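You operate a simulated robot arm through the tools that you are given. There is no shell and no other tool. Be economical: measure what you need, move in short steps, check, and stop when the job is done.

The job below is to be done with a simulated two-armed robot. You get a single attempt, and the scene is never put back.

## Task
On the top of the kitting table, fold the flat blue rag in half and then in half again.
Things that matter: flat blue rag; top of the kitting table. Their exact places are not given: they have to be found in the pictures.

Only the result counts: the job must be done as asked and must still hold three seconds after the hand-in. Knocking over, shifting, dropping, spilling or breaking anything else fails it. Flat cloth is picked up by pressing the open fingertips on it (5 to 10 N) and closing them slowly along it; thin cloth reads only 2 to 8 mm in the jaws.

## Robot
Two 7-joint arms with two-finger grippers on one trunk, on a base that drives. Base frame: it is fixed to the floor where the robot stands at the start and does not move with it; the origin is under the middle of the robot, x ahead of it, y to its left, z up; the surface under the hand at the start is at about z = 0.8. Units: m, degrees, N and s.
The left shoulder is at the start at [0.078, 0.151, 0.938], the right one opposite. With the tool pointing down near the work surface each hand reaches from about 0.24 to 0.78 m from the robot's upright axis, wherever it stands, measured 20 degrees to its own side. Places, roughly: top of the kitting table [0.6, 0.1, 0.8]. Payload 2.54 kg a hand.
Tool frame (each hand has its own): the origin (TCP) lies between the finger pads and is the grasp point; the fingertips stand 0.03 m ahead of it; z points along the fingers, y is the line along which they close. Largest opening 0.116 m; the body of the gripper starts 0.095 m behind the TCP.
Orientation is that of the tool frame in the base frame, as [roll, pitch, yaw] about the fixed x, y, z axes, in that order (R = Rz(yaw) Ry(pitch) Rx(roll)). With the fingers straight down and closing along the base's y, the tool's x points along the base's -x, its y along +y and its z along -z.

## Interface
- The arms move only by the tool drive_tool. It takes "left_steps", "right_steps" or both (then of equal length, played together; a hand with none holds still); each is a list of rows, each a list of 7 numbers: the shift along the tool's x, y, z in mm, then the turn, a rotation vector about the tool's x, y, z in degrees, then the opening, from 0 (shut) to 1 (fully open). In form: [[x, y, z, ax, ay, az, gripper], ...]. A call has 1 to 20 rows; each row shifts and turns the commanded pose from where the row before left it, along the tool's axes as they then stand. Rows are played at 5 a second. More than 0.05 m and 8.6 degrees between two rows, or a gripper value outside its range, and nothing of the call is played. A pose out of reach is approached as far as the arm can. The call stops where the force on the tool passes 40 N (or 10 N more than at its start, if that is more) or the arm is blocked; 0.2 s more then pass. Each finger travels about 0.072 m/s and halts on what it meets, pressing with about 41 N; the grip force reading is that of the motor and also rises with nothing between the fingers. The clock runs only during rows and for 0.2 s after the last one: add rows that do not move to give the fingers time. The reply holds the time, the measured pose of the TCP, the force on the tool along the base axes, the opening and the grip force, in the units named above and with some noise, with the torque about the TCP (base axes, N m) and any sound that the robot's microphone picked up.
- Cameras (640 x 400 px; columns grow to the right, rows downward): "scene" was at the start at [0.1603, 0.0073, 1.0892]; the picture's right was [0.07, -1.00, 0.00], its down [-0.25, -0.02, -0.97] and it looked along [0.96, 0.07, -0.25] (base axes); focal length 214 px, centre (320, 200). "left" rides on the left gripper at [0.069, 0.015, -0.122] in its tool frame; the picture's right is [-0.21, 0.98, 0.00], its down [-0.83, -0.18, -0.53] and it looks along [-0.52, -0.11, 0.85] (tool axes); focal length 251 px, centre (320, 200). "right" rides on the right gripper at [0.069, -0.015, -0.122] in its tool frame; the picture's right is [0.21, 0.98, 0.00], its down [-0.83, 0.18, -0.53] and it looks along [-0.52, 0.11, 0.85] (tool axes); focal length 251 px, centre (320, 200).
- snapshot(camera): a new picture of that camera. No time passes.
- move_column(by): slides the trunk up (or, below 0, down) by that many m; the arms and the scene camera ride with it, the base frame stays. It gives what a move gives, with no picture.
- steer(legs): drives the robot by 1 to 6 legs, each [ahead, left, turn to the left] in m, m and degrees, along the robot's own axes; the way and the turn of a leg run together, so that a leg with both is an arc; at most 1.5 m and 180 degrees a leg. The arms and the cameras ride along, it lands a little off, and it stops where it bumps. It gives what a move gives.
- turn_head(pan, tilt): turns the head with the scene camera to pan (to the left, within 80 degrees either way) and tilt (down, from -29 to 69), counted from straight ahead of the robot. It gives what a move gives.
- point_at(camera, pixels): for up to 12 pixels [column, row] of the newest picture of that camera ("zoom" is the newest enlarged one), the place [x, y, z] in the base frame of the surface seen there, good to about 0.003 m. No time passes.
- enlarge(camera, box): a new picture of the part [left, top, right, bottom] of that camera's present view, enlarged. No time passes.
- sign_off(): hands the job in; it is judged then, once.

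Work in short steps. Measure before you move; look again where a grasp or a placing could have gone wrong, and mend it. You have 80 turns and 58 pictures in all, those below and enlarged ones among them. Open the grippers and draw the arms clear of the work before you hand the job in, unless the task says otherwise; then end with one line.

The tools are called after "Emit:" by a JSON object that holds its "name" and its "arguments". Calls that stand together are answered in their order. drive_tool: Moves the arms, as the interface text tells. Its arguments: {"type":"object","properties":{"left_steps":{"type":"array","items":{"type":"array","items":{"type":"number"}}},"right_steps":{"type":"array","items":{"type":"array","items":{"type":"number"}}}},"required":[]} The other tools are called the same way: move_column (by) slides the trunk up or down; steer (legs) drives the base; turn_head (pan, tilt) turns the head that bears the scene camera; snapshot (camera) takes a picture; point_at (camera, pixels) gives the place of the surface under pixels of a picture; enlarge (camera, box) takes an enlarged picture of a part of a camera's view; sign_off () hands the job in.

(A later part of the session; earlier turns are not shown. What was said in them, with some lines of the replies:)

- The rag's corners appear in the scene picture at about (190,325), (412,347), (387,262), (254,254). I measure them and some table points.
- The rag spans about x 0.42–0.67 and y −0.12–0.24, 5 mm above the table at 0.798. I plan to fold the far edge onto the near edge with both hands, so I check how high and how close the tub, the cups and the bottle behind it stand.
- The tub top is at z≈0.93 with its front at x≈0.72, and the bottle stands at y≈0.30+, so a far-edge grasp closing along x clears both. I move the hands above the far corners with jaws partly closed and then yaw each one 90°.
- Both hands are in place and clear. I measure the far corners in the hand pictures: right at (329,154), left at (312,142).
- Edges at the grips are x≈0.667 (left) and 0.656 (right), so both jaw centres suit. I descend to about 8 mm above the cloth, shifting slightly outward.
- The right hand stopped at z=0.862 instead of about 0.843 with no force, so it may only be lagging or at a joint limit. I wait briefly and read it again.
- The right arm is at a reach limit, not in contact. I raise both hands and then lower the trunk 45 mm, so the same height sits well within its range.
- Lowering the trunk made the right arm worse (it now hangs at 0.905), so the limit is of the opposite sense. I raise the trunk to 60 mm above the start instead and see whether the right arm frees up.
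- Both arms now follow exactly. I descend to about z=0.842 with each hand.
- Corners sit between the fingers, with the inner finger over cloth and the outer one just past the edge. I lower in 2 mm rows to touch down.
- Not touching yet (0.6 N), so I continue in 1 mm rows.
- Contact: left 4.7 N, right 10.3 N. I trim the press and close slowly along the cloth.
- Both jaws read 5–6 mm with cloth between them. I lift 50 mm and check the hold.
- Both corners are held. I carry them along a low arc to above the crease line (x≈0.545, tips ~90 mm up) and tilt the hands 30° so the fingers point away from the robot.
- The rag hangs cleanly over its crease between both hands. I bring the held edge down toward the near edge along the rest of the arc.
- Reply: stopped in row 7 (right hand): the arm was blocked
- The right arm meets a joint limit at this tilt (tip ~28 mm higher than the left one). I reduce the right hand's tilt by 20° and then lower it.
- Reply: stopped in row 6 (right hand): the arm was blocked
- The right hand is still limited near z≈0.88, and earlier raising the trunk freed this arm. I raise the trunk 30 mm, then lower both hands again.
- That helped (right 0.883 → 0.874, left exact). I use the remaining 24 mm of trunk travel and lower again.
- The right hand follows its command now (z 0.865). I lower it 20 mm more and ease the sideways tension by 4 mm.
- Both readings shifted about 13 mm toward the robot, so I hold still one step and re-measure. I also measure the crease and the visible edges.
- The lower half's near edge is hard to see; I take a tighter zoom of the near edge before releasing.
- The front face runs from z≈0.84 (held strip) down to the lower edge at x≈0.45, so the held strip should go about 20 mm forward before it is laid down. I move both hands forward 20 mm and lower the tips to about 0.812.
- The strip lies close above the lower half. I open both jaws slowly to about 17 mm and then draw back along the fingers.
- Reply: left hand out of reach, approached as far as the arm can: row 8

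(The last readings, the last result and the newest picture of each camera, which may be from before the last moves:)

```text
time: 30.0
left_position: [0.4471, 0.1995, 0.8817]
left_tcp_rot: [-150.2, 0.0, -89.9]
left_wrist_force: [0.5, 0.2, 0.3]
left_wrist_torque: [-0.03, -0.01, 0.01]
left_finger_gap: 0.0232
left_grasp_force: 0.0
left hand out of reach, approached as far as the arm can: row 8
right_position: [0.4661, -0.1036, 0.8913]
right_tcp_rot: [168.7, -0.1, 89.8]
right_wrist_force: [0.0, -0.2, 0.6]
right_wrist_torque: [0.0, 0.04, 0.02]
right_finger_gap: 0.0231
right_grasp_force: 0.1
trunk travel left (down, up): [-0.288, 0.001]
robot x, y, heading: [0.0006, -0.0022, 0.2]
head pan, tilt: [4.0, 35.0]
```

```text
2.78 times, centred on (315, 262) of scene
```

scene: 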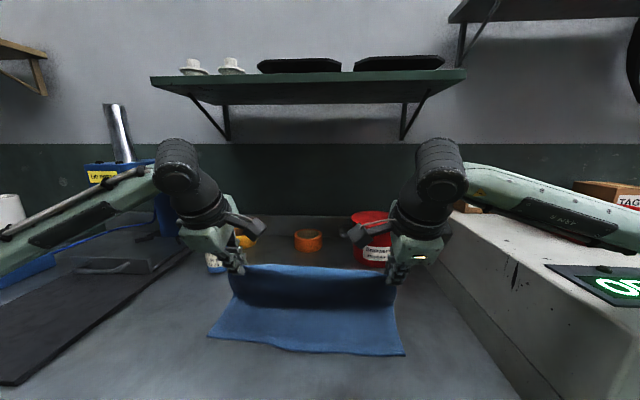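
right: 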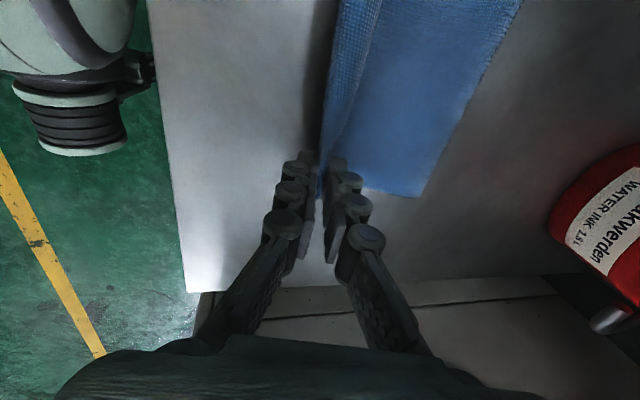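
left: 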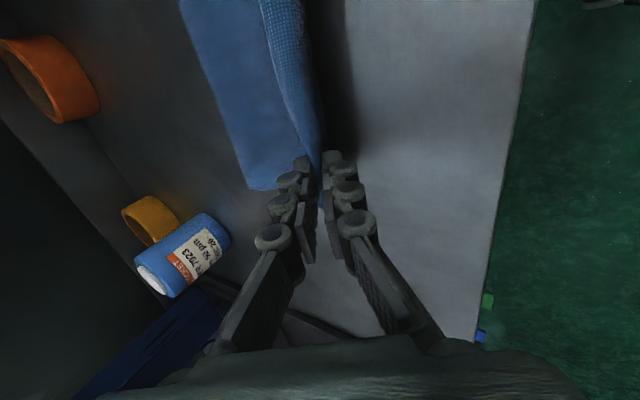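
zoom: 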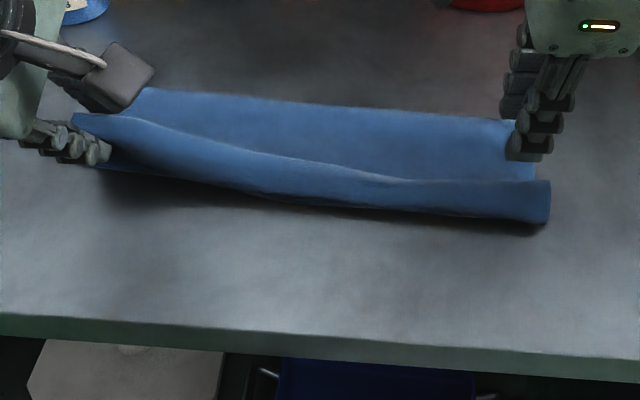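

The right end is free; the left fingers are still close to the cloth. I lift both hands straight up, removing the tilt, to see the rag.

Emit:
{"name": "drive_tool", "arguments": {"left_steps": [[0, -10, -17, 0, 0, 0, 0.25], [0, -15, -26, 0, 0, 0, 0.25], [0, -10, -20, -7.5, 0, 0, 0.25], [0, -8, -20, -7.5, 0, 0, 0.25], [0, -5, -10, -7.5, 0, 0, 0.25], [0, 0, 0, -7.5, 0, 0, 0.25]], "right_steps": [[0, 5, -20, 0, 0, 0, 0.25], [0, 8, -30, 0, 0, 0, 0.25], [0, 5, -20, 5, 0, 0, 0.25], [0, 0, -20, 6, 0, 0, 0.25], [0, 0, 0, 0, 0, 0, 0.25], [0, 0, 0, 0, 0, 0, 0.25]]}}

Emit:
{"name": "enlarge", "arguments": {"camera": "scene", "box": [200, 190, 430, 334]}}

Emit:
{"name": "snapshot", "arguments": {"camera": "left"}}

```text
time: 31.4
left_position: [0.4478, 0.199, 0.9893]
left_tcp_rot: [179.8, 0.0, -89.9]
left_wrist_force: [-0.1, -0.4, -0.3]
left_wrist_torque: [-0.01, -0.01, -0.02]
left_finger_gap: 0.029
left_grasp_force: 0.1
right_position: [0.4666, -0.104, 0.9843]
right_tcp_rot: [179.8, 0.0, 89.5]
right_wrist_force: [-0.1, -0.6, 0.7]
right_wrist_torque: [-0.02, 0.02, 0.0]
right_finger_gap: 0.0288
right_grasp_force: 0.1
trunk travel left (down, up): [-0.288, 0.001]
robot x, y, heading: [0.0046, 0.001, -0.1]
head pan, tilt: [4.0, 35.0]
```

```text
2.78 times, centred on (315, 262) of scene
```

zoom: 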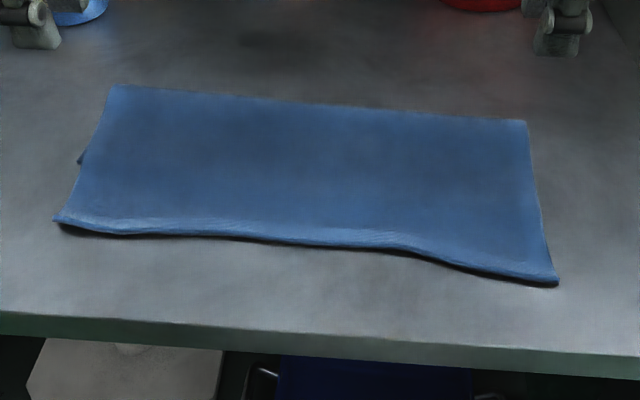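

```text
31 pictures are left
```

left: 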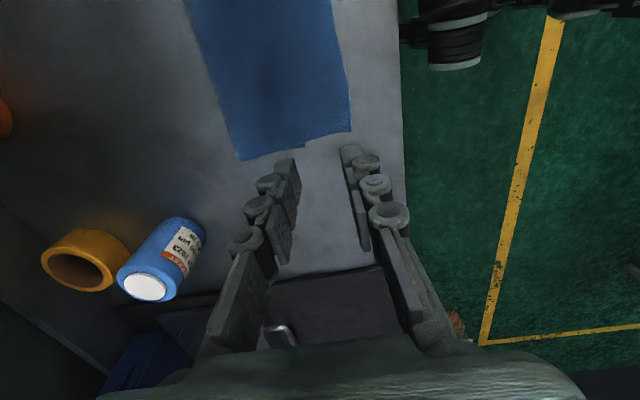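

The rag fell into a clean fold. I measure the top edge and where the lower layer's corner shows (80,158) at the left.

Emit:
{"name": "point_at", "arguments": {"camera": "zoom", "pixels": [[112, 88], [525, 123], [556, 281], [58, 220], [81, 157], [200, 233], [400, 247], [300, 100], [300, 200], [300, 270], [92, 150]]}}

Emit:
{"name": "enlarge", "arguments": {"camera": "left", "box": [180, 0, 370, 180]}}

Emit:
{"name": "enlarge", "arguments": {"camera": "right", "box": [240, 0, 450, 200]}}

```text
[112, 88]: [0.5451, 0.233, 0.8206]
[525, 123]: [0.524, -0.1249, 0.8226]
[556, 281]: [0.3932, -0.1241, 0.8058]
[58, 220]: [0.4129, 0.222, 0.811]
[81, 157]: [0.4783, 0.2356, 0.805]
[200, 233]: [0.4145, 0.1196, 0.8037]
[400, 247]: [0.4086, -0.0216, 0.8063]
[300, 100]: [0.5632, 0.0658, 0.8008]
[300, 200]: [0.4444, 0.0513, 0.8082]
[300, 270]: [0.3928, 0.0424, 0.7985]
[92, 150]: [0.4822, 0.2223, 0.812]
```

```text
2.22 times, centred on (275, 90) of left
```

zoom: 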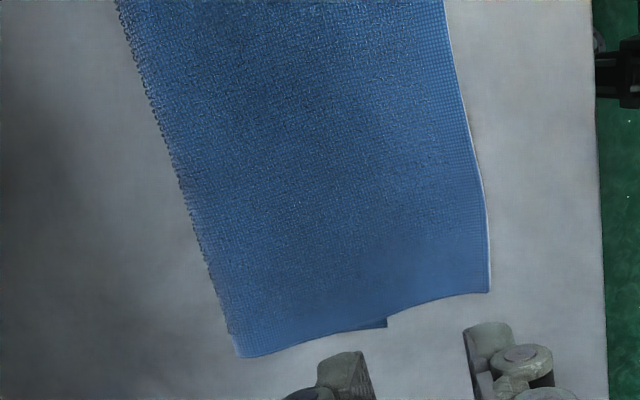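

```text
2.00 times, centred on (345, 100) of right
```

zoom: 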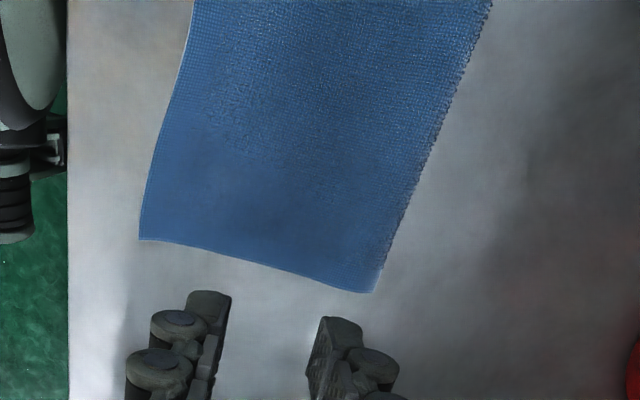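

The top layer overshoots: its edge is at x≈0.40–0.41 while the lower edge is near 0.45–0.48, so I must shift the top edge forward. The right arm is cramped so close in, so I first back the robot off 0.13 m with the hands high.

Emit:
{"name": "steer", "arguments": {"legs": [[-0.13, 0, 0]]}}

Emit:
{"name": "snapshot", "arguments": {"camera": "scene"}}

```text
time: 32.7
left_position: [0.3175, 0.1994, 0.9888]
left_tcp_rot: [-179.9, -0.1, -90.0]
left_wrist_force: [0.4, 0.0, -0.3]
left_wrist_torque: [-0.04, -0.05, -0.01]
left_finger_gap: 0.0289
left_grasp_force: 0.0
right_position: [0.3358, -0.1047, 0.984]
right_tcp_rot: [179.6, 0.0, 89.4]
right_wrist_force: [0.3, -0.2, -0.2]
right_wrist_torque: [0.0, -0.04, 0.0]
right_finger_gap: 0.0294
right_grasp_force: 0.1
trunk travel left (down, up): [-0.288, 0.001]
robot x, y, heading: [-0.1288, 0.0009, -0.2]
head pan, tilt: [4.0, 35.0]
```

```text
28 pictures are left
```

scene: 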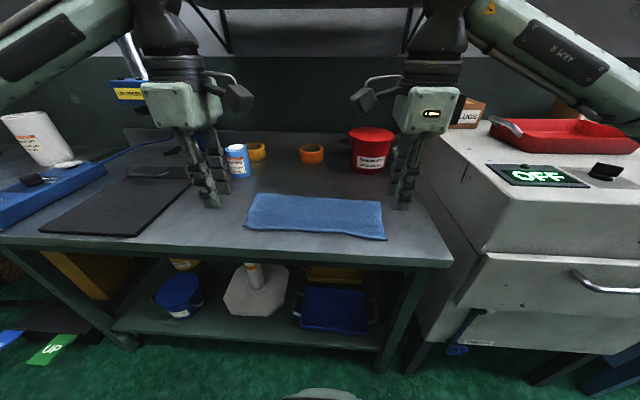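

Backed off cleanly. I move both hands over the top layer's near edge (left target [0.423, 0.19], right [0.405, −0.092]) and down to z≈0.845.

Emit:
{"name": "drive_tool", "arguments": {"left_steps": [[5, -35, 0, 0, 0, 0, 0.26], [5, -35, 0, 0, 0, 0, 0.26], [0, -35, 0, 0, 0, 0, 0.26], [0, 0, 40, 0, 0, 0, 0.26], [0, 0, 40, 0, 0, 0, 0.26], [0, 0, 40, 0, 0, 0, 0.26], [0, 0, 24, 0, 0, 0, 0.26], [0, 0, 0, 0, 0, 0, 0.26]], "right_steps": [[5, 23, 0, 0, 0, 0, 0.26], [5, 23, 0, 0, 0, 0, 0.26], [3, 23, 0, 0, 0, 0, 0.26], [0, 0, 40, 0, 0, 0, 0.26], [0, 0, 40, 0, 0, 0, 0.26], [0, 0, 40, 0, 0, 0, 0.26], [0, 0, 20, 0, 0, 0, 0.26], [0, 0, 0, 0, 0, 0, 0.26]]}}

Emit:
{"name": "snapshot", "arguments": {"camera": "right"}}

Emit:
{"name": "snapshot", "arguments": {"camera": "left"}}

```text
time: 34.5
left_position: [0.4225, 0.1893, 0.843]
left_tcp_rot: [180.0, -0.1, -90.0]
left_wrist_force: [0.4, 0.9, -0.5]
left_wrist_torque: [0.02, 0.02, 0.03]
left_finger_gap: 0.0306
left_grasp_force: 0.0
right_position: [0.4069, -0.0928, 0.8445]
right_tcp_rot: [179.7, 0.0, 89.4]
right_wrist_force: [-0.4, 1.3, 0.0]
right_wrist_torque: [0.0, 0.03, 0.0]
right_finger_gap: 0.0301
right_grasp_force: 0.1
trunk travel left (down, up): [-0.288, 0.001]
robot x, y, heading: [-0.1282, -0.001, -0.2]
head pan, tilt: [4.0, 35.0]
```

```text
27 pictures are left
```

right: 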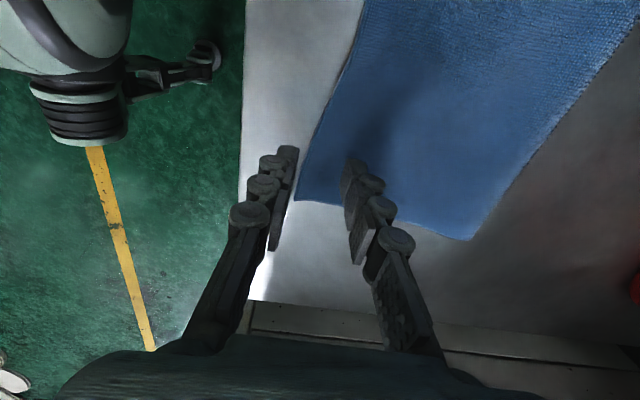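

```text
26 pictures are left
```

left: 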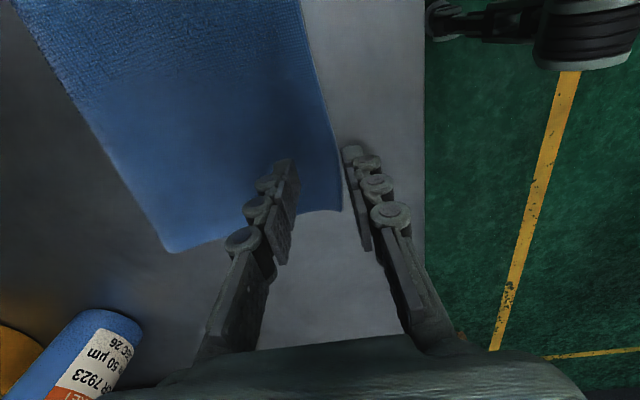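

Both grips straddle the near edge as planned, and the right arm now reaches. I press down to about z=0.832 and read the force.

Emit:
{"name": "drive_tool", "arguments": {"left_steps": [[0, 0, 4, 0, 0, 0, 0.26], [0, 0, 4, 0, 0, 0, 0.26], [0, 0, 2, 0, 0, 0, 0.26], [0, 0, 1, 0, 0, 0, 0.26], [0, 0, 0, 0, 0, 0, 0.26]], "right_steps": [[0, 0, 5, 0, 0, 0, 0.26], [0, 0, 4, 0, 0, 0, 0.26], [0, 0, 2, 0, 0, 0, 0.26], [0, 0, 1, 0, 0, 0, 0.26], [0, 0, 0, 0, 0, 0, 0.26]]}}

```text
time: 35.7
left_position: [0.4225, 0.1887, 0.8334]
left_tcp_rot: [180.0, 0.0, -90.0]
left_wrist_force: [0.2, 0.8, 2.7]
left_wrist_torque: [0.02, -0.04, 0.01]
left_finger_gap: 0.0302
left_grasp_force: 0.5
right_position: [0.407, -0.0923, 0.8344]
right_tcp_rot: [179.6, 0.1, 89.4]
right_wrist_force: [0.3, -0.1, 2.1]
right_wrist_torque: [-0.03, -0.04, 0.02]
right_finger_gap: 0.03
right_grasp_force: 0.0
trunk travel left (down, up): [-0.288, 0.001]
robot x, y, heading: [-0.1256, -0.0012, 0.1]
head pan, tilt: [4.0, 35.0]
```

Light contact (2–3 N) on both; I press 1 mm more and close slowly.

Emit:
{"name": "drive_tool", "arguments": {"left_steps": [[0, 0, 1, 0, 0, 0, 0.26], [0, 0, 0, 0, 0, 0, 0.23], [0, 0, 0, 0, 0, 0, 0.2], [0, 0, 0, 0, 0, 0, 0.17], [0, 0, 0, 0, 0, 0, 0.14], [0, 0, 0, 0, 0, 0, 0.11], [0, 0, 0, 0, 0, 0, 0.08], [0, 0, 0, 0, 0, 0, 0.05], [0, 0, 0, 0, 0, 0, 0.02], [0, 0, 0, 0, 0, 0, 0], [0, 0, 0, 0, 0, 0, 0]], "right_steps": [[0, 0, 1.2, 0, 0, 0, 0.26], [0, 0, 0, 0, 0, 0, 0.23], [0, 0, 0, 0, 0, 0, 0.2], [0, 0, 0, 0, 0, 0, 0.17], [0, 0, 0, 0, 0, 0, 0.14], [0, 0, 0, 0, 0, 0, 0.11], [0, 0, 0, 0, 0, 0, 0.08], [0, 0, 0, 0, 0, 0, 0.05], [0, 0, 0, 0, 0, 0, 0.02], [0, 0, 0, 0, 0, 0, 0], [0, 0, 0, 0, 0, 0, 0]]}}

Emit:
{"name": "drive_tool", "arguments": {"left_steps": [[0, 0, -15, 0, 0, 0, 0], [0, 0, -20, 0, 0, 0, 0], [0, 0, -15, 0, 0, 0, 0], [0, 0, 0, 0, 0, 0, 0]], "right_steps": [[0, 0, -15, 0, 0, 0, 0], [0, 0, -20, 0, 0, 0, 0], [0, 0, -15, 0, 0, 0, 0], [0, 0, 0, 0, 0, 0, 0]]}}

Emit:
{"name": "enlarge", "arguments": {"camera": "scene", "box": [200, 140, 430, 284]}}

```text
time: 38.1
left_position: [0.4228, 0.19, 0.8329]
left_tcp_rot: [-180.0, -0.1, -90.0]
left_wrist_force: [1.1, 0.1, 5.5]
left_wrist_torque: [-0.03, -0.04, -0.02]
left_finger_gap: 0.0038
left_grasp_force: 33.0
right_position: [0.4066, -0.0928, 0.8322]
right_tcp_rot: [179.6, 0.0, 89.4]
right_wrist_force: [0.8, 0.2, 3.3]
right_wrist_torque: [-0.02, 0.0, 0.0]
right_finger_gap: 0.0034
right_grasp_force: 32.9
trunk travel left (down, up): [-0.288, 0.001]
robot x, y, heading: [-0.1308, -0.0033, -0.1]
head pan, tilt: [4.0, 35.0]
```

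```text
time: 39.1
left_position: [0.421, 0.1881, 0.881]
left_tcp_rot: [179.9, -0.1, -90.0]
left_wrist_force: [0.9, -0.4, -0.7]
left_wrist_torque: [0.0, -0.03, 0.02]
left_finger_gap: 0.0036
left_grasp_force: 32.6
right_position: [0.4072, -0.0934, 0.8813]
right_tcp_rot: [179.7, 0.1, 89.3]
right_wrist_force: [-1.1, -0.7, -0.2]
right_wrist_torque: [-0.01, 0.03, 0.02]
right_finger_gap: 0.0034
right_grasp_force: 32.2
trunk travel left (down, up): [-0.288, 0.001]
robot x, y, heading: [-0.1304, 0.002, -0.4]
head pan, tilt: [4.0, 35.0]
```

```text
2.78 times, centred on (315, 212) of scene
```

zoom: 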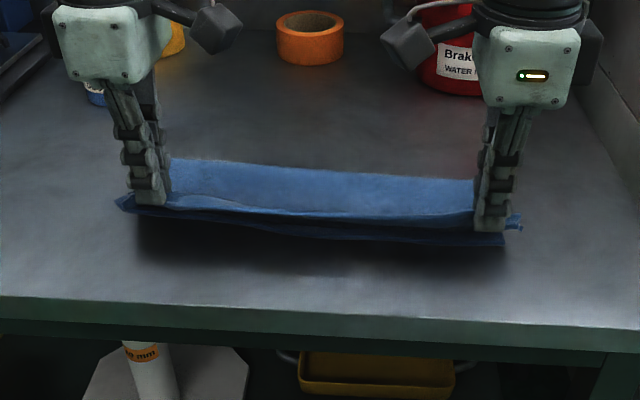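

The top edge is held and the lower layer's near edge is visible beneath. I measure it.

Emit:
{"name": "point_at", "arguments": {"camera": "zoom", "pixels": [[290, 231], [340, 234], [400, 238], [450, 242], [500, 243], [220, 222], [300, 215], [420, 225], [175, 160], [320, 172], [470, 182], [240, 224]]}}

```text
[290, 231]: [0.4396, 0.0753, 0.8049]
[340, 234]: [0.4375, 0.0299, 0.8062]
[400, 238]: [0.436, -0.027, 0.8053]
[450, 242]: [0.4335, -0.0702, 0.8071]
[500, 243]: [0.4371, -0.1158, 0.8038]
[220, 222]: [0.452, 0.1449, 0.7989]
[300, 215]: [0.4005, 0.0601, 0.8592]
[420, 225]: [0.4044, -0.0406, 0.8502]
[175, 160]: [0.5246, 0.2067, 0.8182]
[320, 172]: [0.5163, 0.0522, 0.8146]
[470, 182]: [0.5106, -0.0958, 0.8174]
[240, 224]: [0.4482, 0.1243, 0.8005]
```

The lower edge is at x≈0.437 (right) to 0.45 (left). I lift the top edge back over the intended crease line (x≈0.56, ~105 mm up) so that the layer re-hangs freely, then I will lay it down on a correct arc.

Emit:
{"name": "drive_tool", "arguments": {"left_steps": [[0, -20, -12, 0, 0, 0, 0], [0, -21, -12, 0, 0, 0, 0], [0, -21, -10, 0, 0, 0, 0], [0, -21, -8, 0, 0, 0, 0], [0, -21, -6, 0, 0, 0, 0], [0, -20, -5, 0, 0, 0, 0], [0, -20, -2, 0, 0, 0, 0], [0, 0, 0, 0, 0, 0, 0]], "right_steps": [[0, 21, -12, 0, 0, 0, 0], [0, 21, -12, 0, 0, 0, 0], [0, 21, -10, 0, 0, 0, 0], [0, 21, -8, 0, 0, 0, 0], [0, 21, -6, 0, 0, 0, 0], [0, 21, -5, 0, 0, 0, 0], [0, 21, -2, 0, 0, 0, 0], [0, 0, 0, 0, 0, 0, 0]]}}

Emit:
{"name": "enlarge", "arguments": {"camera": "scene", "box": [200, 140, 430, 284]}}

```text
time: 40.9
left_position: [0.5689, 0.1881, 0.9361]
left_tcp_rot: [179.9, -0.1, -90.0]
left_wrist_force: [-0.3, -1.0, 0.2]
left_wrist_torque: [-0.04, 0.01, 0.03]
left_finger_gap: 0.0033
left_grasp_force: 32.8
right_position: [0.5529, -0.0955, 0.9374]
right_tcp_rot: [179.6, 0.0, 89.3]
right_wrist_force: [-0.2, 0.9, 0.3]
right_wrist_torque: [0.0, 0.03, 0.01]
right_finger_gap: 0.0034
right_grasp_force: 31.9
trunk travel left (down, up): [-0.288, 0.001]
robot x, y, heading: [-0.1276, 0.0051, 0.1]
head pan, tilt: [4.0, 35.0]
```

```text
2.78 times, centred on (315, 212) of scene
```

zoom: 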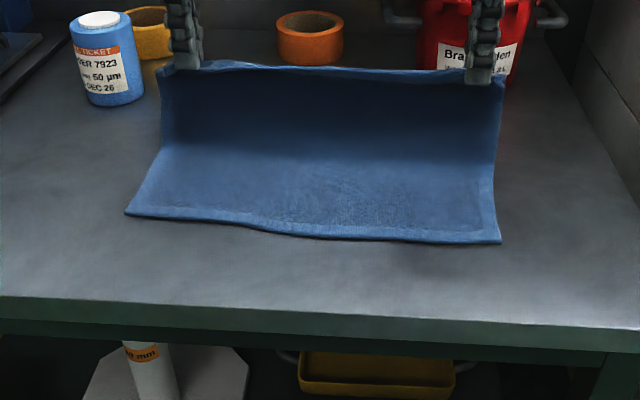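

Emit:
{"name": "point_at", "arguments": {"camera": "zoom", "pixels": [[128, 211], [270, 230], [340, 236], [420, 238], [498, 241], [160, 150], [165, 100], [497, 160], [500, 120], [320, 150], [320, 175], [320, 120]]}}

```text
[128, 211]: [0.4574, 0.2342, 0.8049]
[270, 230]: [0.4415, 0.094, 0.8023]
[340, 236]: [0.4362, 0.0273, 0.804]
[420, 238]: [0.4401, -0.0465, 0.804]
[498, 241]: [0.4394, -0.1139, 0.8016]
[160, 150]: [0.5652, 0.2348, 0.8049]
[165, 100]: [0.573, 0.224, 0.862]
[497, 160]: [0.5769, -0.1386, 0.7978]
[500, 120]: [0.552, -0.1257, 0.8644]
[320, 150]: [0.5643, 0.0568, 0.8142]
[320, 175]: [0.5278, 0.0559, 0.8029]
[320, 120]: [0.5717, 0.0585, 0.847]
```

The rag now hangs as an L with the crease at x≈0.567 and the lower edge at 0.44–0.457. I lay the held edge down along an arc to tips at about x 0.485 (left) and 0.467 (right), with 15° of tilt.

Emit:
{"name": "drive_tool", "arguments": {"left_steps": [[0, 4, 0, 7.5, 0, 0, 0], [0, 4, 0, 7.5, 0, 0, 0], [0, 16, -2.2, 0, 0, 0, 0], [0, 21.4, 2.5, 0, 0, 0, 0], [0, 23.5, 10.3, 0, 0, 0, 0], [0, 21.7, 19, 0, 0, 0, 0], [0, 15.2, 21.8, 0, 0, 0, 0], [0, 8.1, 18.5, 0, 0, 0, 0], [0, 0, 0, 0, 0, 0, 0]], "right_steps": [[0, -4, 0, -7.5, 0, 0, 0], [0, -4, 0, -7.5, 0, 0, 0], [0, -16, -2.2, 0, 0, 0, 0], [0, -21.4, 2.5, 0, 0, 0, 0], [0, -23.5, 10.3, 0, 0, 0, 0], [0, -21.7, 19, 0, 0, 0, 0], [0, -15.2, 21.8, 0, 0, 0, 0], [0, -8.1, 18.5, 0, 0, 0, 0], [0, 0, 0, 0, 0, 0, 0]]}}

Emit:
{"name": "enlarge", "arguments": {"camera": "scene", "box": [200, 140, 430, 284]}}

```text
time: 42.9
left_position: [0.473, 0.1881, 0.8406]
left_tcp_rot: [-165.0, -0.1, -90.0]
left_wrist_force: [0.0, -0.6, 0.1]
left_wrist_torque: [-0.01, 0.03, -0.01]
left_finger_gap: 0.0033
left_grasp_force: 32.3
right_position: [0.4612, -0.0947, 0.8409]
right_tcp_rot: [164.6, 0.0, 89.3]
right_wrist_force: [-0.3, 0.2, 0.8]
right_wrist_torque: [0.0, 0.03, 0.0]
right_finger_gap: 0.0032
right_grasp_force: 32.0
trunk travel left (down, up): [-0.288, 0.001]
robot x, y, heading: [-0.1308, 0.0051, -0.1]
head pan, tilt: [4.0, 35.0]
```

```text
2.78 times, centred on (315, 212) of scene
```

zoom: 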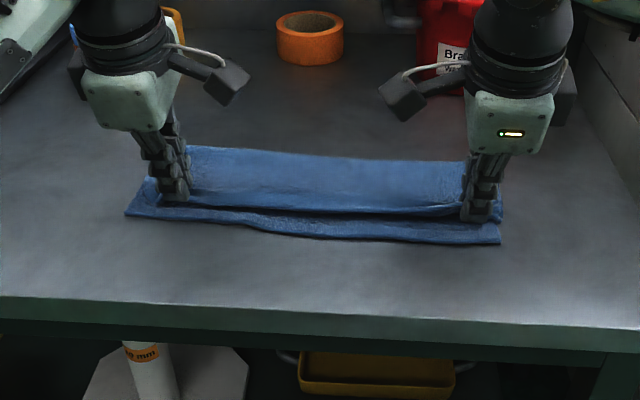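

The top edge rests a little inside the lower edge, with the strip still to flop outward. I open slowly and draw the hands back and up.

Emit:
{"name": "drive_tool", "arguments": {"left_steps": [[0, 0, 0, 0, 0, 0, 0.04], [0, 0, 0, 0, 0, 0, 0.08], [0, 0, 0, 0, 0, 0, 0.12], [0, 0, 0, 0, 0, 0, 0.12], [0, 0, -8, 0, 0, 0, 0.13], [0, 0, -10, 0, 0, 0, 0.15], [0, 0, -20, 0, 0, 0, 0.15], [0, 0, -35, 0, 0, 0, 0.15], [0, 0, -40, 0, 0, 0, 0.15]], "right_steps": [[0, 0, 0, 0, 0, 0, 0.04], [0, 0, 0, 0, 0, 0, 0.08], [0, 0, 0, 0, 0, 0, 0.12], [0, 0, 0, 0, 0, 0, 0.12], [0, 0, -8, 0, 0, 0, 0.13], [0, 0, -10, 0, 0, 0, 0.15], [0, 0, -20, 0, 0, 0, 0.15], [0, 0, -35, 0, 0, 0, 0.15], [0, 0, -40, 0, 0, 0, 0.15]]}}

Emit:
{"name": "enlarge", "arguments": {"camera": "scene", "box": [200, 140, 430, 284]}}

```text
time: 44.9
left_position: [0.4431, 0.1889, 0.9504]
left_tcp_rot: [-165.0, -0.1, -90.0]
left_wrist_force: [-0.1, 0.3, 0.6]
left_wrist_torque: [0.01, -0.01, 0.01]
left_finger_gap: 0.0171
left_grasp_force: 0.1
right_position: [0.4319, -0.0943, 0.9509]
right_tcp_rot: [164.6, 0.0, 89.4]
right_wrist_force: [-1.0, -0.7, 0.1]
right_wrist_torque: [0.0, -0.04, 0.02]
right_finger_gap: 0.0173
right_grasp_force: 0.0
trunk travel left (down, up): [-0.288, 0.001]
robot x, y, heading: [-0.1321, -0.0031, -0.1]
head pan, tilt: [4.0, 35.0]
```

```text
2.78 times, centred on (315, 212) of scene
```

zoom: 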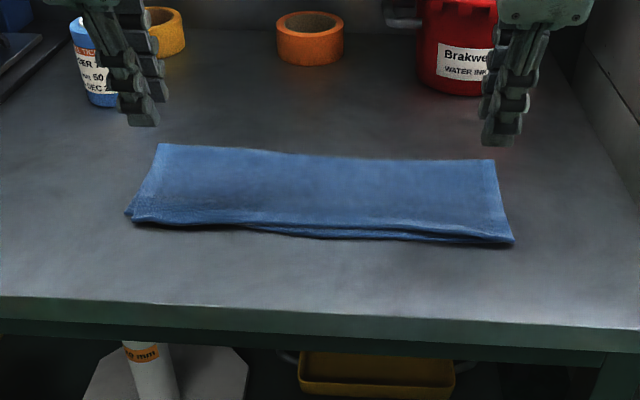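

The first fold now matches edge to edge. I measure its outline for the second fold.

Emit:
{"name": "point_at", "arguments": {"camera": "zoom", "pixels": [[160, 147], [492, 163], [512, 241], [130, 218], [128, 210], [143, 180], [503, 200], [250, 222], [320, 236], [320, 200], [320, 160], [148, 165]]}}

```text
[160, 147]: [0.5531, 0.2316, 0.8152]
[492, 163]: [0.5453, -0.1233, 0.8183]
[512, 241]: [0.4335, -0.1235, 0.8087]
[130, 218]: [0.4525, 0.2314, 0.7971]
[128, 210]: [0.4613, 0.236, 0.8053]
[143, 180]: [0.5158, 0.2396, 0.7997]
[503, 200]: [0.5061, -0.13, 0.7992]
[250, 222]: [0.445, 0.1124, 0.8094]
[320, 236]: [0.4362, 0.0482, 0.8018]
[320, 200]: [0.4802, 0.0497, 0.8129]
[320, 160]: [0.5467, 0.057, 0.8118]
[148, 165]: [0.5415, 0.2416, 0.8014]
```

The strip is x 0.435–0.55, y −0.125–0.235. For the second fold the left hand will take the left short edge (both layers): I turn it back to close along y, and I draw the right hand back and up out of the way.

Emit:
{"name": "drive_tool", "arguments": {"left_steps": [[0, 0, -10, -7.5, 0, 0, 0.4], [0, 0, -10, -7.5, 0, 0, 0.4], [0, 0, 0, 0, 0, 8.2, 0.4], [0, 0, 0, 0, 0, 8.2, 0.4], [0, 0, 0, 0, 0, 8.2, 0.4], [0, 0, 0, 0, 0, 8.2, 0.4], [0, 0, 0, 0, 0, 8.2, 0.4], [0, 0, 0, 0, 0, 8.2, 0.4], [0, 0, 0, 0, 0, 8.2, 0.4], [0, 0, 0, 0, 0, 8.2, 0.4], [0, 0, 0, 0, 0, 8.2, 0.4], [0, 0, 0, 0, 0, 8.2, 0.4], [0, 0, 0, 0, 0, 8.2, 0.4], [-30, 15, 0, 0, 0, 0, 0.4], [-30, 16, 0, 0, 0, 0, 0.4], [0, 0, 40, 0, 0, 0, 0.4], [0, 0, 40, 0, 0, 0, 0.4], [0, 0, 0, 0, 0, 0, 0.4]], "right_steps": [[0, 0, -30, 7.5, 0, 0, 0.15], [0, 0, -30, 7.5, 0, 0, 0.15], [0, -30, -10, 0, 0, 0, 0.15], [0, -30, -10, 0, 0, 0, 0.15], [0, -30, 0, 0, 0, 0, 0.15], [-20, -20, 0, 0, 0, 0, 0.15], [-30, 0, 0, 0, 0, 0, 0.15], [-30, 0, 0, 0, 0, 0, 0.15], [-30, 0, 0, 0, 0, 0, 0.15], [0, 0, 0, 0, 0, 0, 0.15], [0, 0, 0, 0, 0, 0, 0.15], [0, 0, 0, 0, 0, 0, 0.15], [0, 0, 0, 0, 0, 0, 0.15], [0, 0, 0, 0, 0, 0, 0.15], [0, 0, 0, 0, 0, 0, 0.15], [0, 0, 0, 0, 0, 0, 0.15], [0, 0, 0, 0, 0, 0, 0.15], [0, 0, 0, 0, 0, 0, 0.15]]}}

Emit:
{"name": "snapshot", "arguments": {"camera": "left"}}

Emit:
{"name": "snapshot", "arguments": {"camera": "scene"}}

```text
time: 48.7
left_position: [0.5, 0.2183, 0.8895]
left_tcp_rot: [-179.8, 0.1, 179.9]
left_wrist_force: [-0.5, -0.2, 0.2]
left_wrist_torque: [0.0, 0.0, -0.01]
left_finger_gap: 0.0464
left_grasp_force: 0.1
right_position: [0.3096, -0.2013, 1.0292]
right_tcp_rot: [179.7, 0.0, 89.4]
right_wrist_force: [0.1, 0.3, 0.5]
right_wrist_torque: [-0.01, 0.01, 0.02]
right_finger_gap: 0.0177
right_grasp_force: 0.2
trunk travel left (down, up): [-0.288, 0.001]
robot x, y, heading: [-0.1275, -0.0029, -0.2]
head pan, tilt: [4.0, 35.0]
```

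```text
21 pictures are left
```

left: 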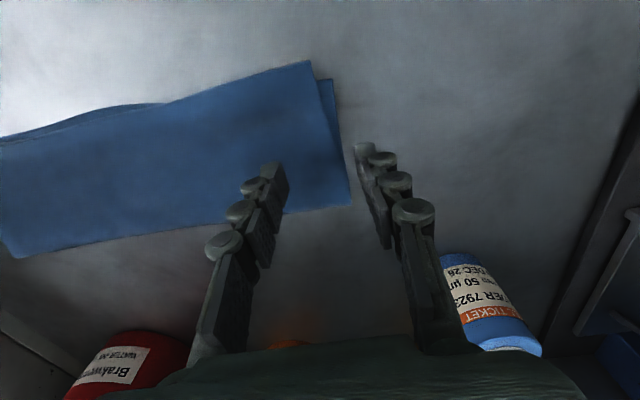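

```text
20 pictures are left
```

scene: 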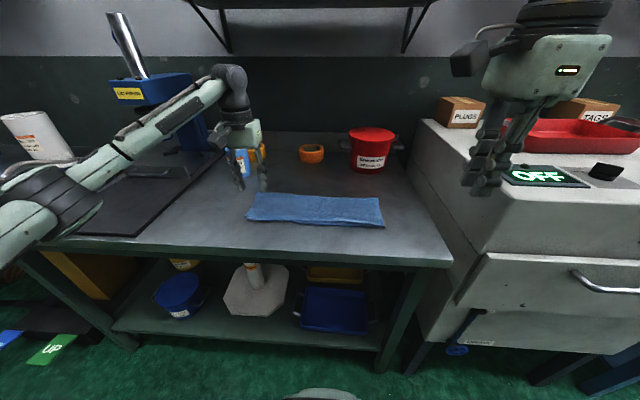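

Both layers' left ends are visible: the top layer's corner at (311,63), the lower layer at (330,82) and (348,203). I measure them.

Emit:
{"name": "point_at", "arguments": {"camera": "left", "pixels": [[311, 65], [330, 83], [347, 202], [322, 110], [335, 112], [338, 170], [343, 170], [330, 140]]}}

```text
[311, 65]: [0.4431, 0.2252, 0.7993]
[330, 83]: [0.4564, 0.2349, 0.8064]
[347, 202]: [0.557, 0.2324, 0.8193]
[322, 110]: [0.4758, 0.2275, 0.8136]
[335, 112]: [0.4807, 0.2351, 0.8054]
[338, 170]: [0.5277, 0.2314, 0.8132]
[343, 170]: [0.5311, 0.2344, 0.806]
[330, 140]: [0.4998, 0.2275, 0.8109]
```

Both layers end within 1 cm of each other near y≈0.23 at x=0.50, which suits the present jaw position. Since two layers are thicker, I tilt the hand 8° so the outer finger reaches the table, then go down to near contact.

Emit:
{"name": "drive_tool", "arguments": {"left_steps": [[0, 4, 20, 4, 0, 0, 0.4], [0, 0, 18, 4, 0, 0, 0.4], [0, 0, 5, 0, 0, 0, 0.4], [0, 0, 2, 0, 0, 0, 0.4], [0, 0, 2, 0, 0, 0, 0.4], [0, 0, 2, 0, 0, 0, 0.4], [0, 0, 0, 0, 0, 0, 0.4]]}}

Emit:
{"name": "snapshot", "arguments": {"camera": "left"}}

```text
time: 50.3
left_position: [0.5017, 0.2209, 0.8408]
left_tcp_rot: [-171.9, 0.0, 179.8]
left_wrist_force: [-0.3, 0.7, 0.0]
left_wrist_torque: [0.02, -0.02, -0.03]
left_finger_gap: 0.0464
left_grasp_force: 0.1
right_position: [0.3103, -0.202, 1.0296]
right_tcp_rot: [179.7, 0.1, 89.3]
right_wrist_force: [-0.1, -0.2, -0.9]
right_wrist_torque: [0.01, 0.04, -0.03]
right_finger_gap: 0.0175
right_grasp_force: 0.1
trunk travel left (down, up): [-0.288, 0.001]
robot x, y, heading: [-0.1244, -0.0001, -0.3]
head pan, tilt: [4.0, 35.0]
```

```text
19 pictures are left
```

left: 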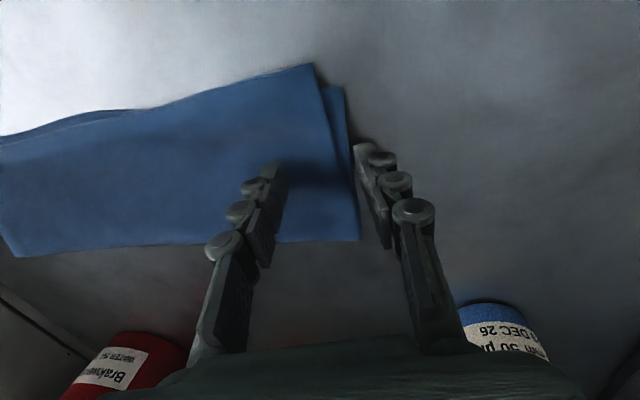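

The outer finger is just past both layers' edges. I lower 1 mm at a time until contact.

Emit:
{"name": "drive_tool", "arguments": {"left_steps": [[0, 0, 2, 0, 0, 0, 0.4], [0, 0, 1, 0, 0, 0, 0.4], [0, 0, 1, 0, 0, 0, 0.4], [0, 0, 1, 0, 0, 0, 0.4], [0, 0, 1, 0, 0, 0, 0.4], [0, 0, 0, 0, 0, 0, 0.4]]}}

```text
time: 51.7
left_position: [0.5013, 0.2176, 0.8358]
left_tcp_rot: [-171.8, 0.0, 179.8]
left_wrist_force: [0.1, 0.1, 0.5]
left_wrist_torque: [0.02, -0.01, -0.03]
left_finger_gap: 0.0464
left_grasp_force: 0.0
right_position: [0.3093, -0.2018, 1.0295]
right_tcp_rot: [179.7, 0.0, 89.4]
right_wrist_force: [-0.1, -0.1, -0.4]
right_wrist_torque: [0.02, 0.01, 0.02]
right_finger_gap: 0.0174
right_grasp_force: 0.1
trunk travel left (down, up): [-0.288, 0.001]
robot x, y, heading: [-0.1325, -0.0006, 0.1]
head pan, tilt: [4.0, 35.0]
```

Still no contact; two to three more millimetres.

Emit:
{"name": "drive_tool", "arguments": {"left_steps": [[0, 0, 1, 0, 0, 0, 0.4], [0, 0, 1, 0, 0, 0, 0.4], [0, 0, 0.7, 0, 0, 0, 0.4], [0, 0, 0, 0, 0, 0, 0.4]]}}

```text
time: 52.7
left_position: [0.5002, 0.2183, 0.8333]
left_tcp_rot: [-171.9, 0.0, 179.8]
left_wrist_force: [0.5, -0.3, 1.6]
left_wrist_torque: [0.03, -0.02, 0.01]
left_finger_gap: 0.0465
left_grasp_force: 0.4
right_position: [0.3094, -0.203, 1.0303]
right_tcp_rot: [179.6, 0.0, 89.4]
right_wrist_force: [0.0, 0.2, 0.6]
right_wrist_torque: [-0.01, 0.03, 0.01]
right_finger_gap: 0.0174
right_grasp_force: 0.1
trunk travel left (down, up): [-0.288, 0.001]
robot x, y, heading: [-0.129, 0.0016, -0.1]
head pan, tilt: [4.0, 35.0]
```

Contact begins (1.6 N), with the outer tip about on the table. I press 1 mm more and close slowly.

Emit:
{"name": "drive_tool", "arguments": {"left_steps": [[0, 0, 0.6, 0, 0, 0, 0.4], [0, 0, 0.5, 0, 0, 0, 0.38], [0, 0, 0, 0, 0, 0, 0.35], [0, 0, 0, 0, 0, 0, 0.32], [0, 0, 0, 0, 0, 0, 0.29], [0, 0, 0, 0, 0, 0, 0.26], [0, 0, 0, 0, 0, 0, 0.23], [0, 0, 0, 0, 0, 0, 0.2], [0, 0, 0, 0, 0, 0, 0.17], [0, 0, 0, 0, 0, 0, 0.14], [0, 0, 0, 0, 0, 0, 0.11], [0, 0, 0, 0, 0, 0, 0.08], [0, 0, 0, 0, 0, 0, 0.05], [0, 0, 0, 0, 0, 0, 0.02], [0, 0, 0, 0, 0, 0, 0], [0, 0, 0, 0, 0, 0, 0]]}}

Emit:
{"name": "snapshot", "arguments": {"camera": "left"}}

```text
time: 56.1
left_position: [0.5001, 0.2195, 0.8334]
left_tcp_rot: [-172.0, 0.1, 179.8]
left_wrist_force: [0.0, -1.7, 9.2]
left_wrist_torque: [-0.14, 0.02, -0.05]
left_finger_gap: 0.0068
left_grasp_force: 35.1
right_position: [0.3081, -0.2014, 1.0298]
right_tcp_rot: [179.6, 0.0, 89.5]
right_wrist_force: [0.2, -0.9, -0.4]
right_wrist_torque: [-0.02, 0.01, 0.04]
right_finger_gap: 0.0175
right_grasp_force: 0.1
trunk travel left (down, up): [-0.288, 0.001]
robot x, y, heading: [-0.125, 0.0023, -0.3]
head pan, tilt: [4.0, 35.0]
```

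```text
18 pictures are left
```

left: 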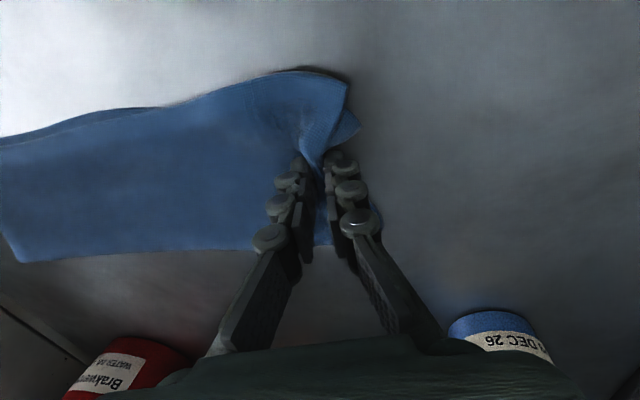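

Gap 6.8 mm suggests two layers are held. I lift 40 mm and check that the lower layer comes too.

Emit:
{"name": "drive_tool", "arguments": {"left_steps": [[0, 0, -12, 0, 0, 0, 0], [0, 0, -14, 0, 0, 0, 0], [0, 0, -14, 0, 0, 0, 0], [0, 0, 0, 0, 0, 0, 0]]}}

Emit:
{"name": "snapshot", "arguments": {"camera": "left"}}

Emit:
{"name": "enlarge", "arguments": {"camera": "scene", "box": [200, 140, 430, 284]}}

```text
time: 57.1
left_position: [0.502, 0.2245, 0.8717]
left_tcp_rot: [-172.0, -0.1, 179.8]
left_wrist_force: [-0.1, 0.1, -0.8]
left_wrist_torque: [0.01, 0.01, -0.02]
left_finger_gap: 0.0065
left_grasp_force: 34.9
right_position: [0.3106, -0.2023, 1.0292]
right_tcp_rot: [179.7, 0.1, 89.4]
right_wrist_force: [-0.7, -0.2, -0.2]
right_wrist_torque: [0.02, -0.02, -0.01]
right_finger_gap: 0.017
right_grasp_force: 0.0
trunk travel left (down, up): [-0.288, 0.001]
robot x, y, heading: [-0.1305, -0.002, 0.2]
head pan, tilt: [4.0, 35.0]
```

```text
17 pictures are left
```

left: 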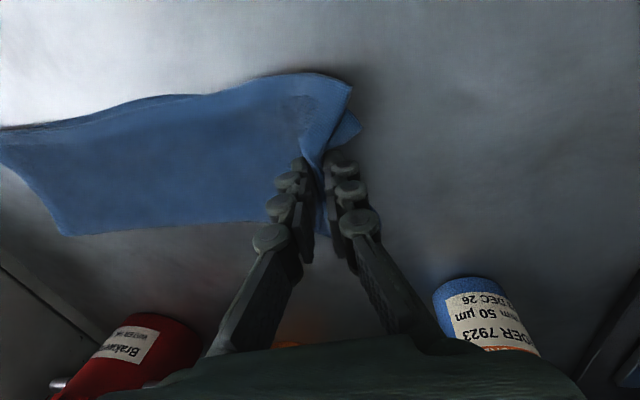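

```text
2.78 times, centred on (315, 212) of scene
```

zoom: 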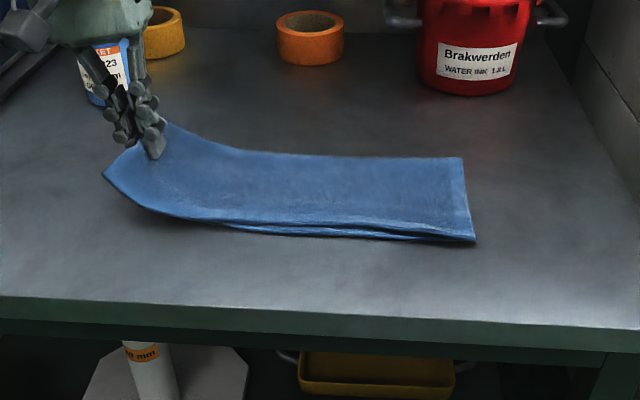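

Both layers are lifted. The right end slid a little toward the left, so I re-measure it.

Emit:
{"name": "point_at", "arguments": {"camera": "zoom", "pixels": [[472, 238], [462, 160], [467, 200], [400, 235], [240, 150], [300, 231], [160, 135]]}}

```text
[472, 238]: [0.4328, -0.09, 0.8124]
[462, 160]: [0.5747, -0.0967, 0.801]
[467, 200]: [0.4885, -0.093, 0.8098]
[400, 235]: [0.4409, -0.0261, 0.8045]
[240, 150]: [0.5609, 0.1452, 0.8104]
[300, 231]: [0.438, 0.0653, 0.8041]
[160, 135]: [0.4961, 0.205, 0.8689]
```

The right edge is now at y≈−0.093, so the crease belongs at y≈0.085. I carry the held edge along an arc to above that line (tip ~145 mm up) and turn the fingers to point slightly to +y.

Emit:
{"name": "drive_tool", "arguments": {"left_steps": [[0, -18.4, -22.7, 0, 0, 0, 0], [0, -25.3, -21.7, 0, 0, 0, 0], [0, -27.6, -16.3, 0, 0, 0, 0], [0, -27.8, -11.3, 0, 0, 0, 0], [0, -27.1, -6.3, 0, 0, 0, 0], [0, -25.5, -1.5, 0, 0, 0, 0], [0, -4, 0, -7.7, 0, 0, 0], [0, -4, 0, -7.7, 0, 0, 0], [0, -4, 0, -7.7, 0, 0, 0], [0, 0, 0, 0, 0, 0, 0]]}}

Emit:
{"name": "enlarge", "arguments": {"camera": "scene", "box": [200, 120, 430, 264]}}

```text
time: 59.3
left_position: [0.5014, 0.0728, 0.9715]
left_tcp_rot: [164.9, 0.0, 179.8]
left_wrist_force: [-0.3, -0.7, 0.1]
left_wrist_torque: [-0.11, 0.03, -0.02]
left_finger_gap: 0.006
left_grasp_force: 34.3
right_position: [0.3098, -0.2015, 1.0302]
right_tcp_rot: [179.7, 0.1, 89.4]
right_wrist_force: [0.1, -0.2, 0.5]
right_wrist_torque: [0.01, -0.01, -0.02]
right_finger_gap: 0.0176
right_grasp_force: 0.1
trunk travel left (down, up): [-0.288, 0.001]
robot x, y, heading: [-0.1287, 0.0003, 0.0]
head pan, tilt: [4.0, 35.0]
```

```text
2.78 times, centred on (315, 192) of scene
```

zoom: 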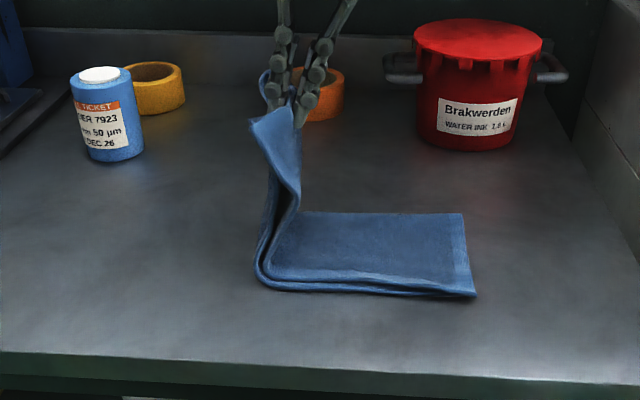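

Emit:
{"name": "point_at", "arguments": {"camera": "zoom", "pixels": [[473, 293], [462, 216], [262, 280], [305, 215], [380, 250], [270, 250], [257, 130], [268, 200], [350, 287]]}}

```text
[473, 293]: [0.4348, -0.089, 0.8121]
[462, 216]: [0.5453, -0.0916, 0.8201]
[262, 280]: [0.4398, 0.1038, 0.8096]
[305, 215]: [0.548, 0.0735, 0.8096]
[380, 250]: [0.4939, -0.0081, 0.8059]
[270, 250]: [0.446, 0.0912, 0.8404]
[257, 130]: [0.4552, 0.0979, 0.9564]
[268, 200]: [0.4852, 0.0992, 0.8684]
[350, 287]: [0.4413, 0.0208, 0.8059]
```

The strip stands up over its crease with the right half flat, its end at y≈−0.09. I lay the held end down on an arc to tip y≈−0.06, just above the stack.

Emit:
{"name": "drive_tool", "arguments": {"left_steps": [[0, -21.3, -5.7, 0, 0, 0, 0], [0, -26.7, -1, 0, 0, 0, 0], [0, -30.7, 6.2, 0, 0, 0, 0], [0, -30.8, 14.5, 0, 0, 0, 0], [0, -27.6, 21.6, 0, 0, 0, 0], [0, -20.8, 23.4, 0, 0, 0, 0], [0, -11.5, 19.7, 0, 0, 0, 0], [0, 0, 0, 0, 0, 0, 0]]}}

Emit:
{"name": "enlarge", "arguments": {"camera": "scene", "box": [200, 120, 430, 264]}}

```text
time: 61.1
left_position: [0.4992, -0.0692, 0.8507]
left_tcp_rot: [165.0, 0.0, 179.8]
left_wrist_force: [-0.4, -0.7, -0.8]
left_wrist_torque: [-0.14, 0.05, -0.03]
left_finger_gap: 0.0061
left_grasp_force: 34.6
right_position: [0.3083, -0.2019, 1.0286]
right_tcp_rot: [179.7, 0.0, 89.4]
right_wrist_force: [0.0, -0.1, -0.3]
right_wrist_torque: [-0.03, -0.05, 0.01]
right_finger_gap: 0.0175
right_grasp_force: 0.0
trunk travel left (down, up): [-0.288, 0.001]
robot x, y, heading: [-0.1314, -0.0024, -0.0]
head pan, tilt: [4.0, 35.0]
```

```text
2.78 times, centred on (315, 192) of scene
```

zoom: 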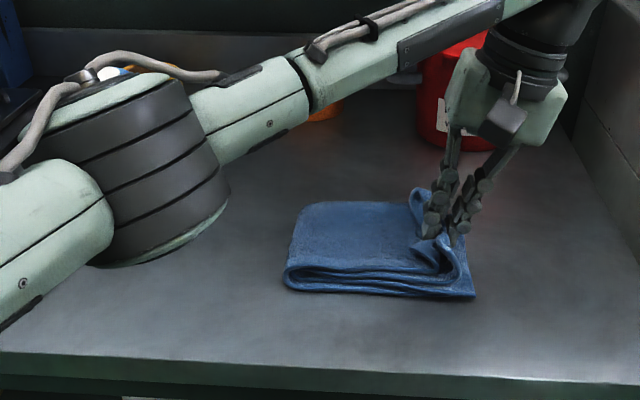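

The end lies on the stack just inside the right edge. I open slowly and withdraw along the fingers.

Emit:
{"name": "drive_tool", "arguments": {"left_steps": [[0, 0, 0, 0, 0, 0, 0.06], [0, 0, 0, 0, 0, 0, 0.1], [0, 0, 0, 0, 0, 0, 0.15], [0, 0, 0, 0, 0, 0, 0.18], [0, 0, -6, 0, 0, 0, 0.18], [0, 0, -8, 0, 0, 0, 0.2], [0, 0, -12, 0, 0, 0, 0.2], [0, 0, -30, 0, 0, 0, 0.2], [0, 0, -40, 0, 0, 0, 0.2], [0, 0, -40, 0, 0, 0, 0.2]]}}

Emit:
{"name": "enlarge", "arguments": {"camera": "scene", "box": [200, 120, 430, 264]}}

```text
time: 63.3
left_position: [0.4972, -0.1042, 0.9817]
left_tcp_rot: [164.9, 0.2, 179.5]
left_wrist_force: [0.1, -0.1, 0.0]
left_wrist_torque: [-0.03, 0.03, 0.0]
left_finger_gap: 0.0229
left_grasp_force: 0.0
left hand out of reach, approached as far as the arm can: row 10
right_position: [0.3085, -0.2015, 1.029]
right_tcp_rot: [179.6, 0.0, 89.5]
right_wrist_force: [-0.4, 0.0, 0.4]
right_wrist_torque: [-0.01, 0.0, 0.0]
right_finger_gap: 0.0177
right_grasp_force: 0.0
trunk travel left (down, up): [-0.288, 0.001]
robot x, y, heading: [-0.1252, -0.0011, -0.0]
head pan, tilt: [4.0, 35.0]
```

```text
2.78 times, centred on (315, 192) of scene
```

zoom: 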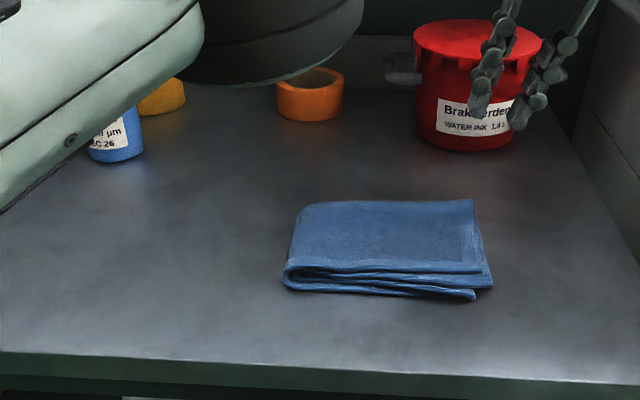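

The rag is neatly quartered. I withdraw the left arm to its own side, staying high, and take a final look.

Emit:
{"name": "drive_tool", "arguments": {"left_steps": [[5, 35, 4, 0, 0, 0, 0.3], [10, 35, 4, 4, 0, 0, 0.4], [15, 33, 0, 4, 0, 0, 0.5], [20, 33, 0, 4, 0, 0, 0.5], [20, 33, 0, 3, 0, 0, 0.5], [20, 33, 0, 0, 0, 0, 0.5], [20, 33, 0, 0, 0, 0, 0.5], [20, 20, 0, 0, 0, 0, 0.5], [0, 0, 0, 0, 0, 0, 0.5]], "right_steps": [[0, 0, 0, 0, 0, 0, 0.3], [0, 0, 0, 0, 0, 0, 0.5], [0, 0, 0, 0, 0, 0, 0.5], [0, 0, 0, 0, 0, 0, 0.5], [0, 0, 0, 0, 0, 0, 0.5], [0, 0, 0, 0, 0, 0, 0.5], [0, 0, 0, 0, 0, 0, 0.5], [0, 0, 0, 0, 0, 0, 0.5], [0, 0, 0, 0, 0, 0, 0.5]]}}

Emit:
{"name": "snapshot", "arguments": {"camera": "scene"}}

Emit:
{"name": "enlarge", "arguments": {"camera": "scene", "box": [250, 170, 410, 270]}}

```text
time: 65.3
left_position: [0.368, 0.1518, 1.0001]
left_tcp_rot: [-180.0, -0.1, 179.8]
left_wrist_force: [0.0, 0.3, 0.9]
left_wrist_torque: [-0.02, 0.02, -0.04]
left_finger_gap: 0.0581
left_grasp_force: 0.0
right_position: [0.3092, -0.2014, 1.0296]
right_tcp_rot: [179.7, -0.1, 89.3]
right_wrist_force: [-1.5, -0.6, -0.2]
right_wrist_torque: [0.02, 0.02, -0.01]
right_finger_gap: 0.058
right_grasp_force: 0.0
trunk travel left (down, up): [-0.288, 0.001]
robot x, y, heading: [-0.1266, -0.0025, 0.1]
head pan, tilt: [4.0, 35.0]
```

```text
12 pictures are left
```

scene: 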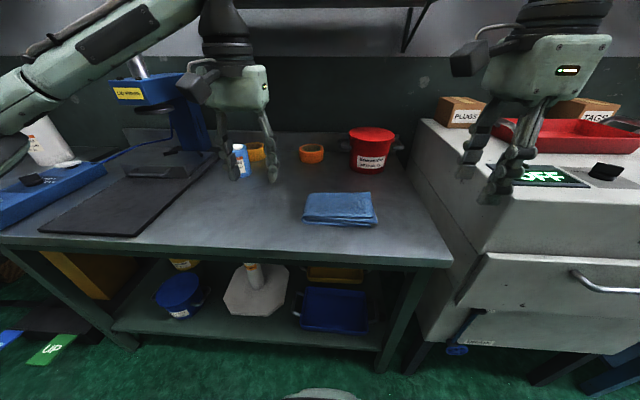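

```text
4.00 times, centred on (330, 220) of scene
```

zoom: 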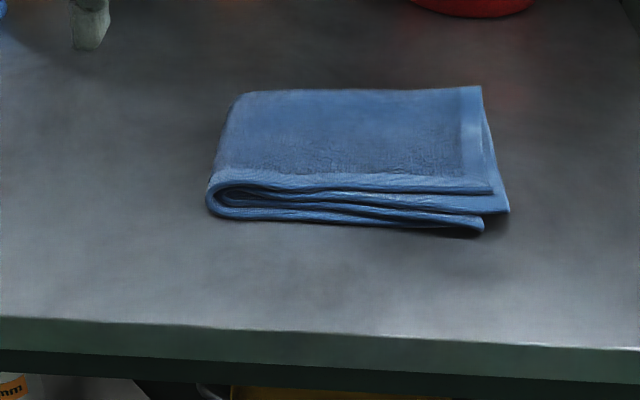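

The quartered rag's layers agree within about 1–1.5 cm. I check the stack's height and outline once before handing in.

Emit:
{"name": "point_at", "arguments": {"camera": "zoom", "pixels": [[240, 98], [480, 90], [490, 190], [507, 210], [480, 228], [212, 205], [350, 130], [230, 185], [350, 180], [430, 130]]}}

```text
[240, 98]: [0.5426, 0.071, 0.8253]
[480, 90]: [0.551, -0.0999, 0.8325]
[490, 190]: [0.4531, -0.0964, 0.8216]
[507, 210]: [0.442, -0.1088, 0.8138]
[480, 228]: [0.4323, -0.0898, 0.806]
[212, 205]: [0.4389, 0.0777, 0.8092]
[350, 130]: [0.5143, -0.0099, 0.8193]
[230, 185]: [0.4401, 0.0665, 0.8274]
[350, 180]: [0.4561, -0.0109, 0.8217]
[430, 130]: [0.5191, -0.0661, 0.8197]
```

The rag measures about 0.18 x 0.11 m and lies flat, 20–30 mm high. The hands are open and clear, and nothing else looks moved, so I hand the job in.

Emit:
{"name": "sign_off", "arguments": {}}

```text
The job is handed in.
```

The blue rag is folded in half and then in half again on top of the kitting table, with its layers lined up to within about 2 cm, and nothing else looked moved in the last picture.
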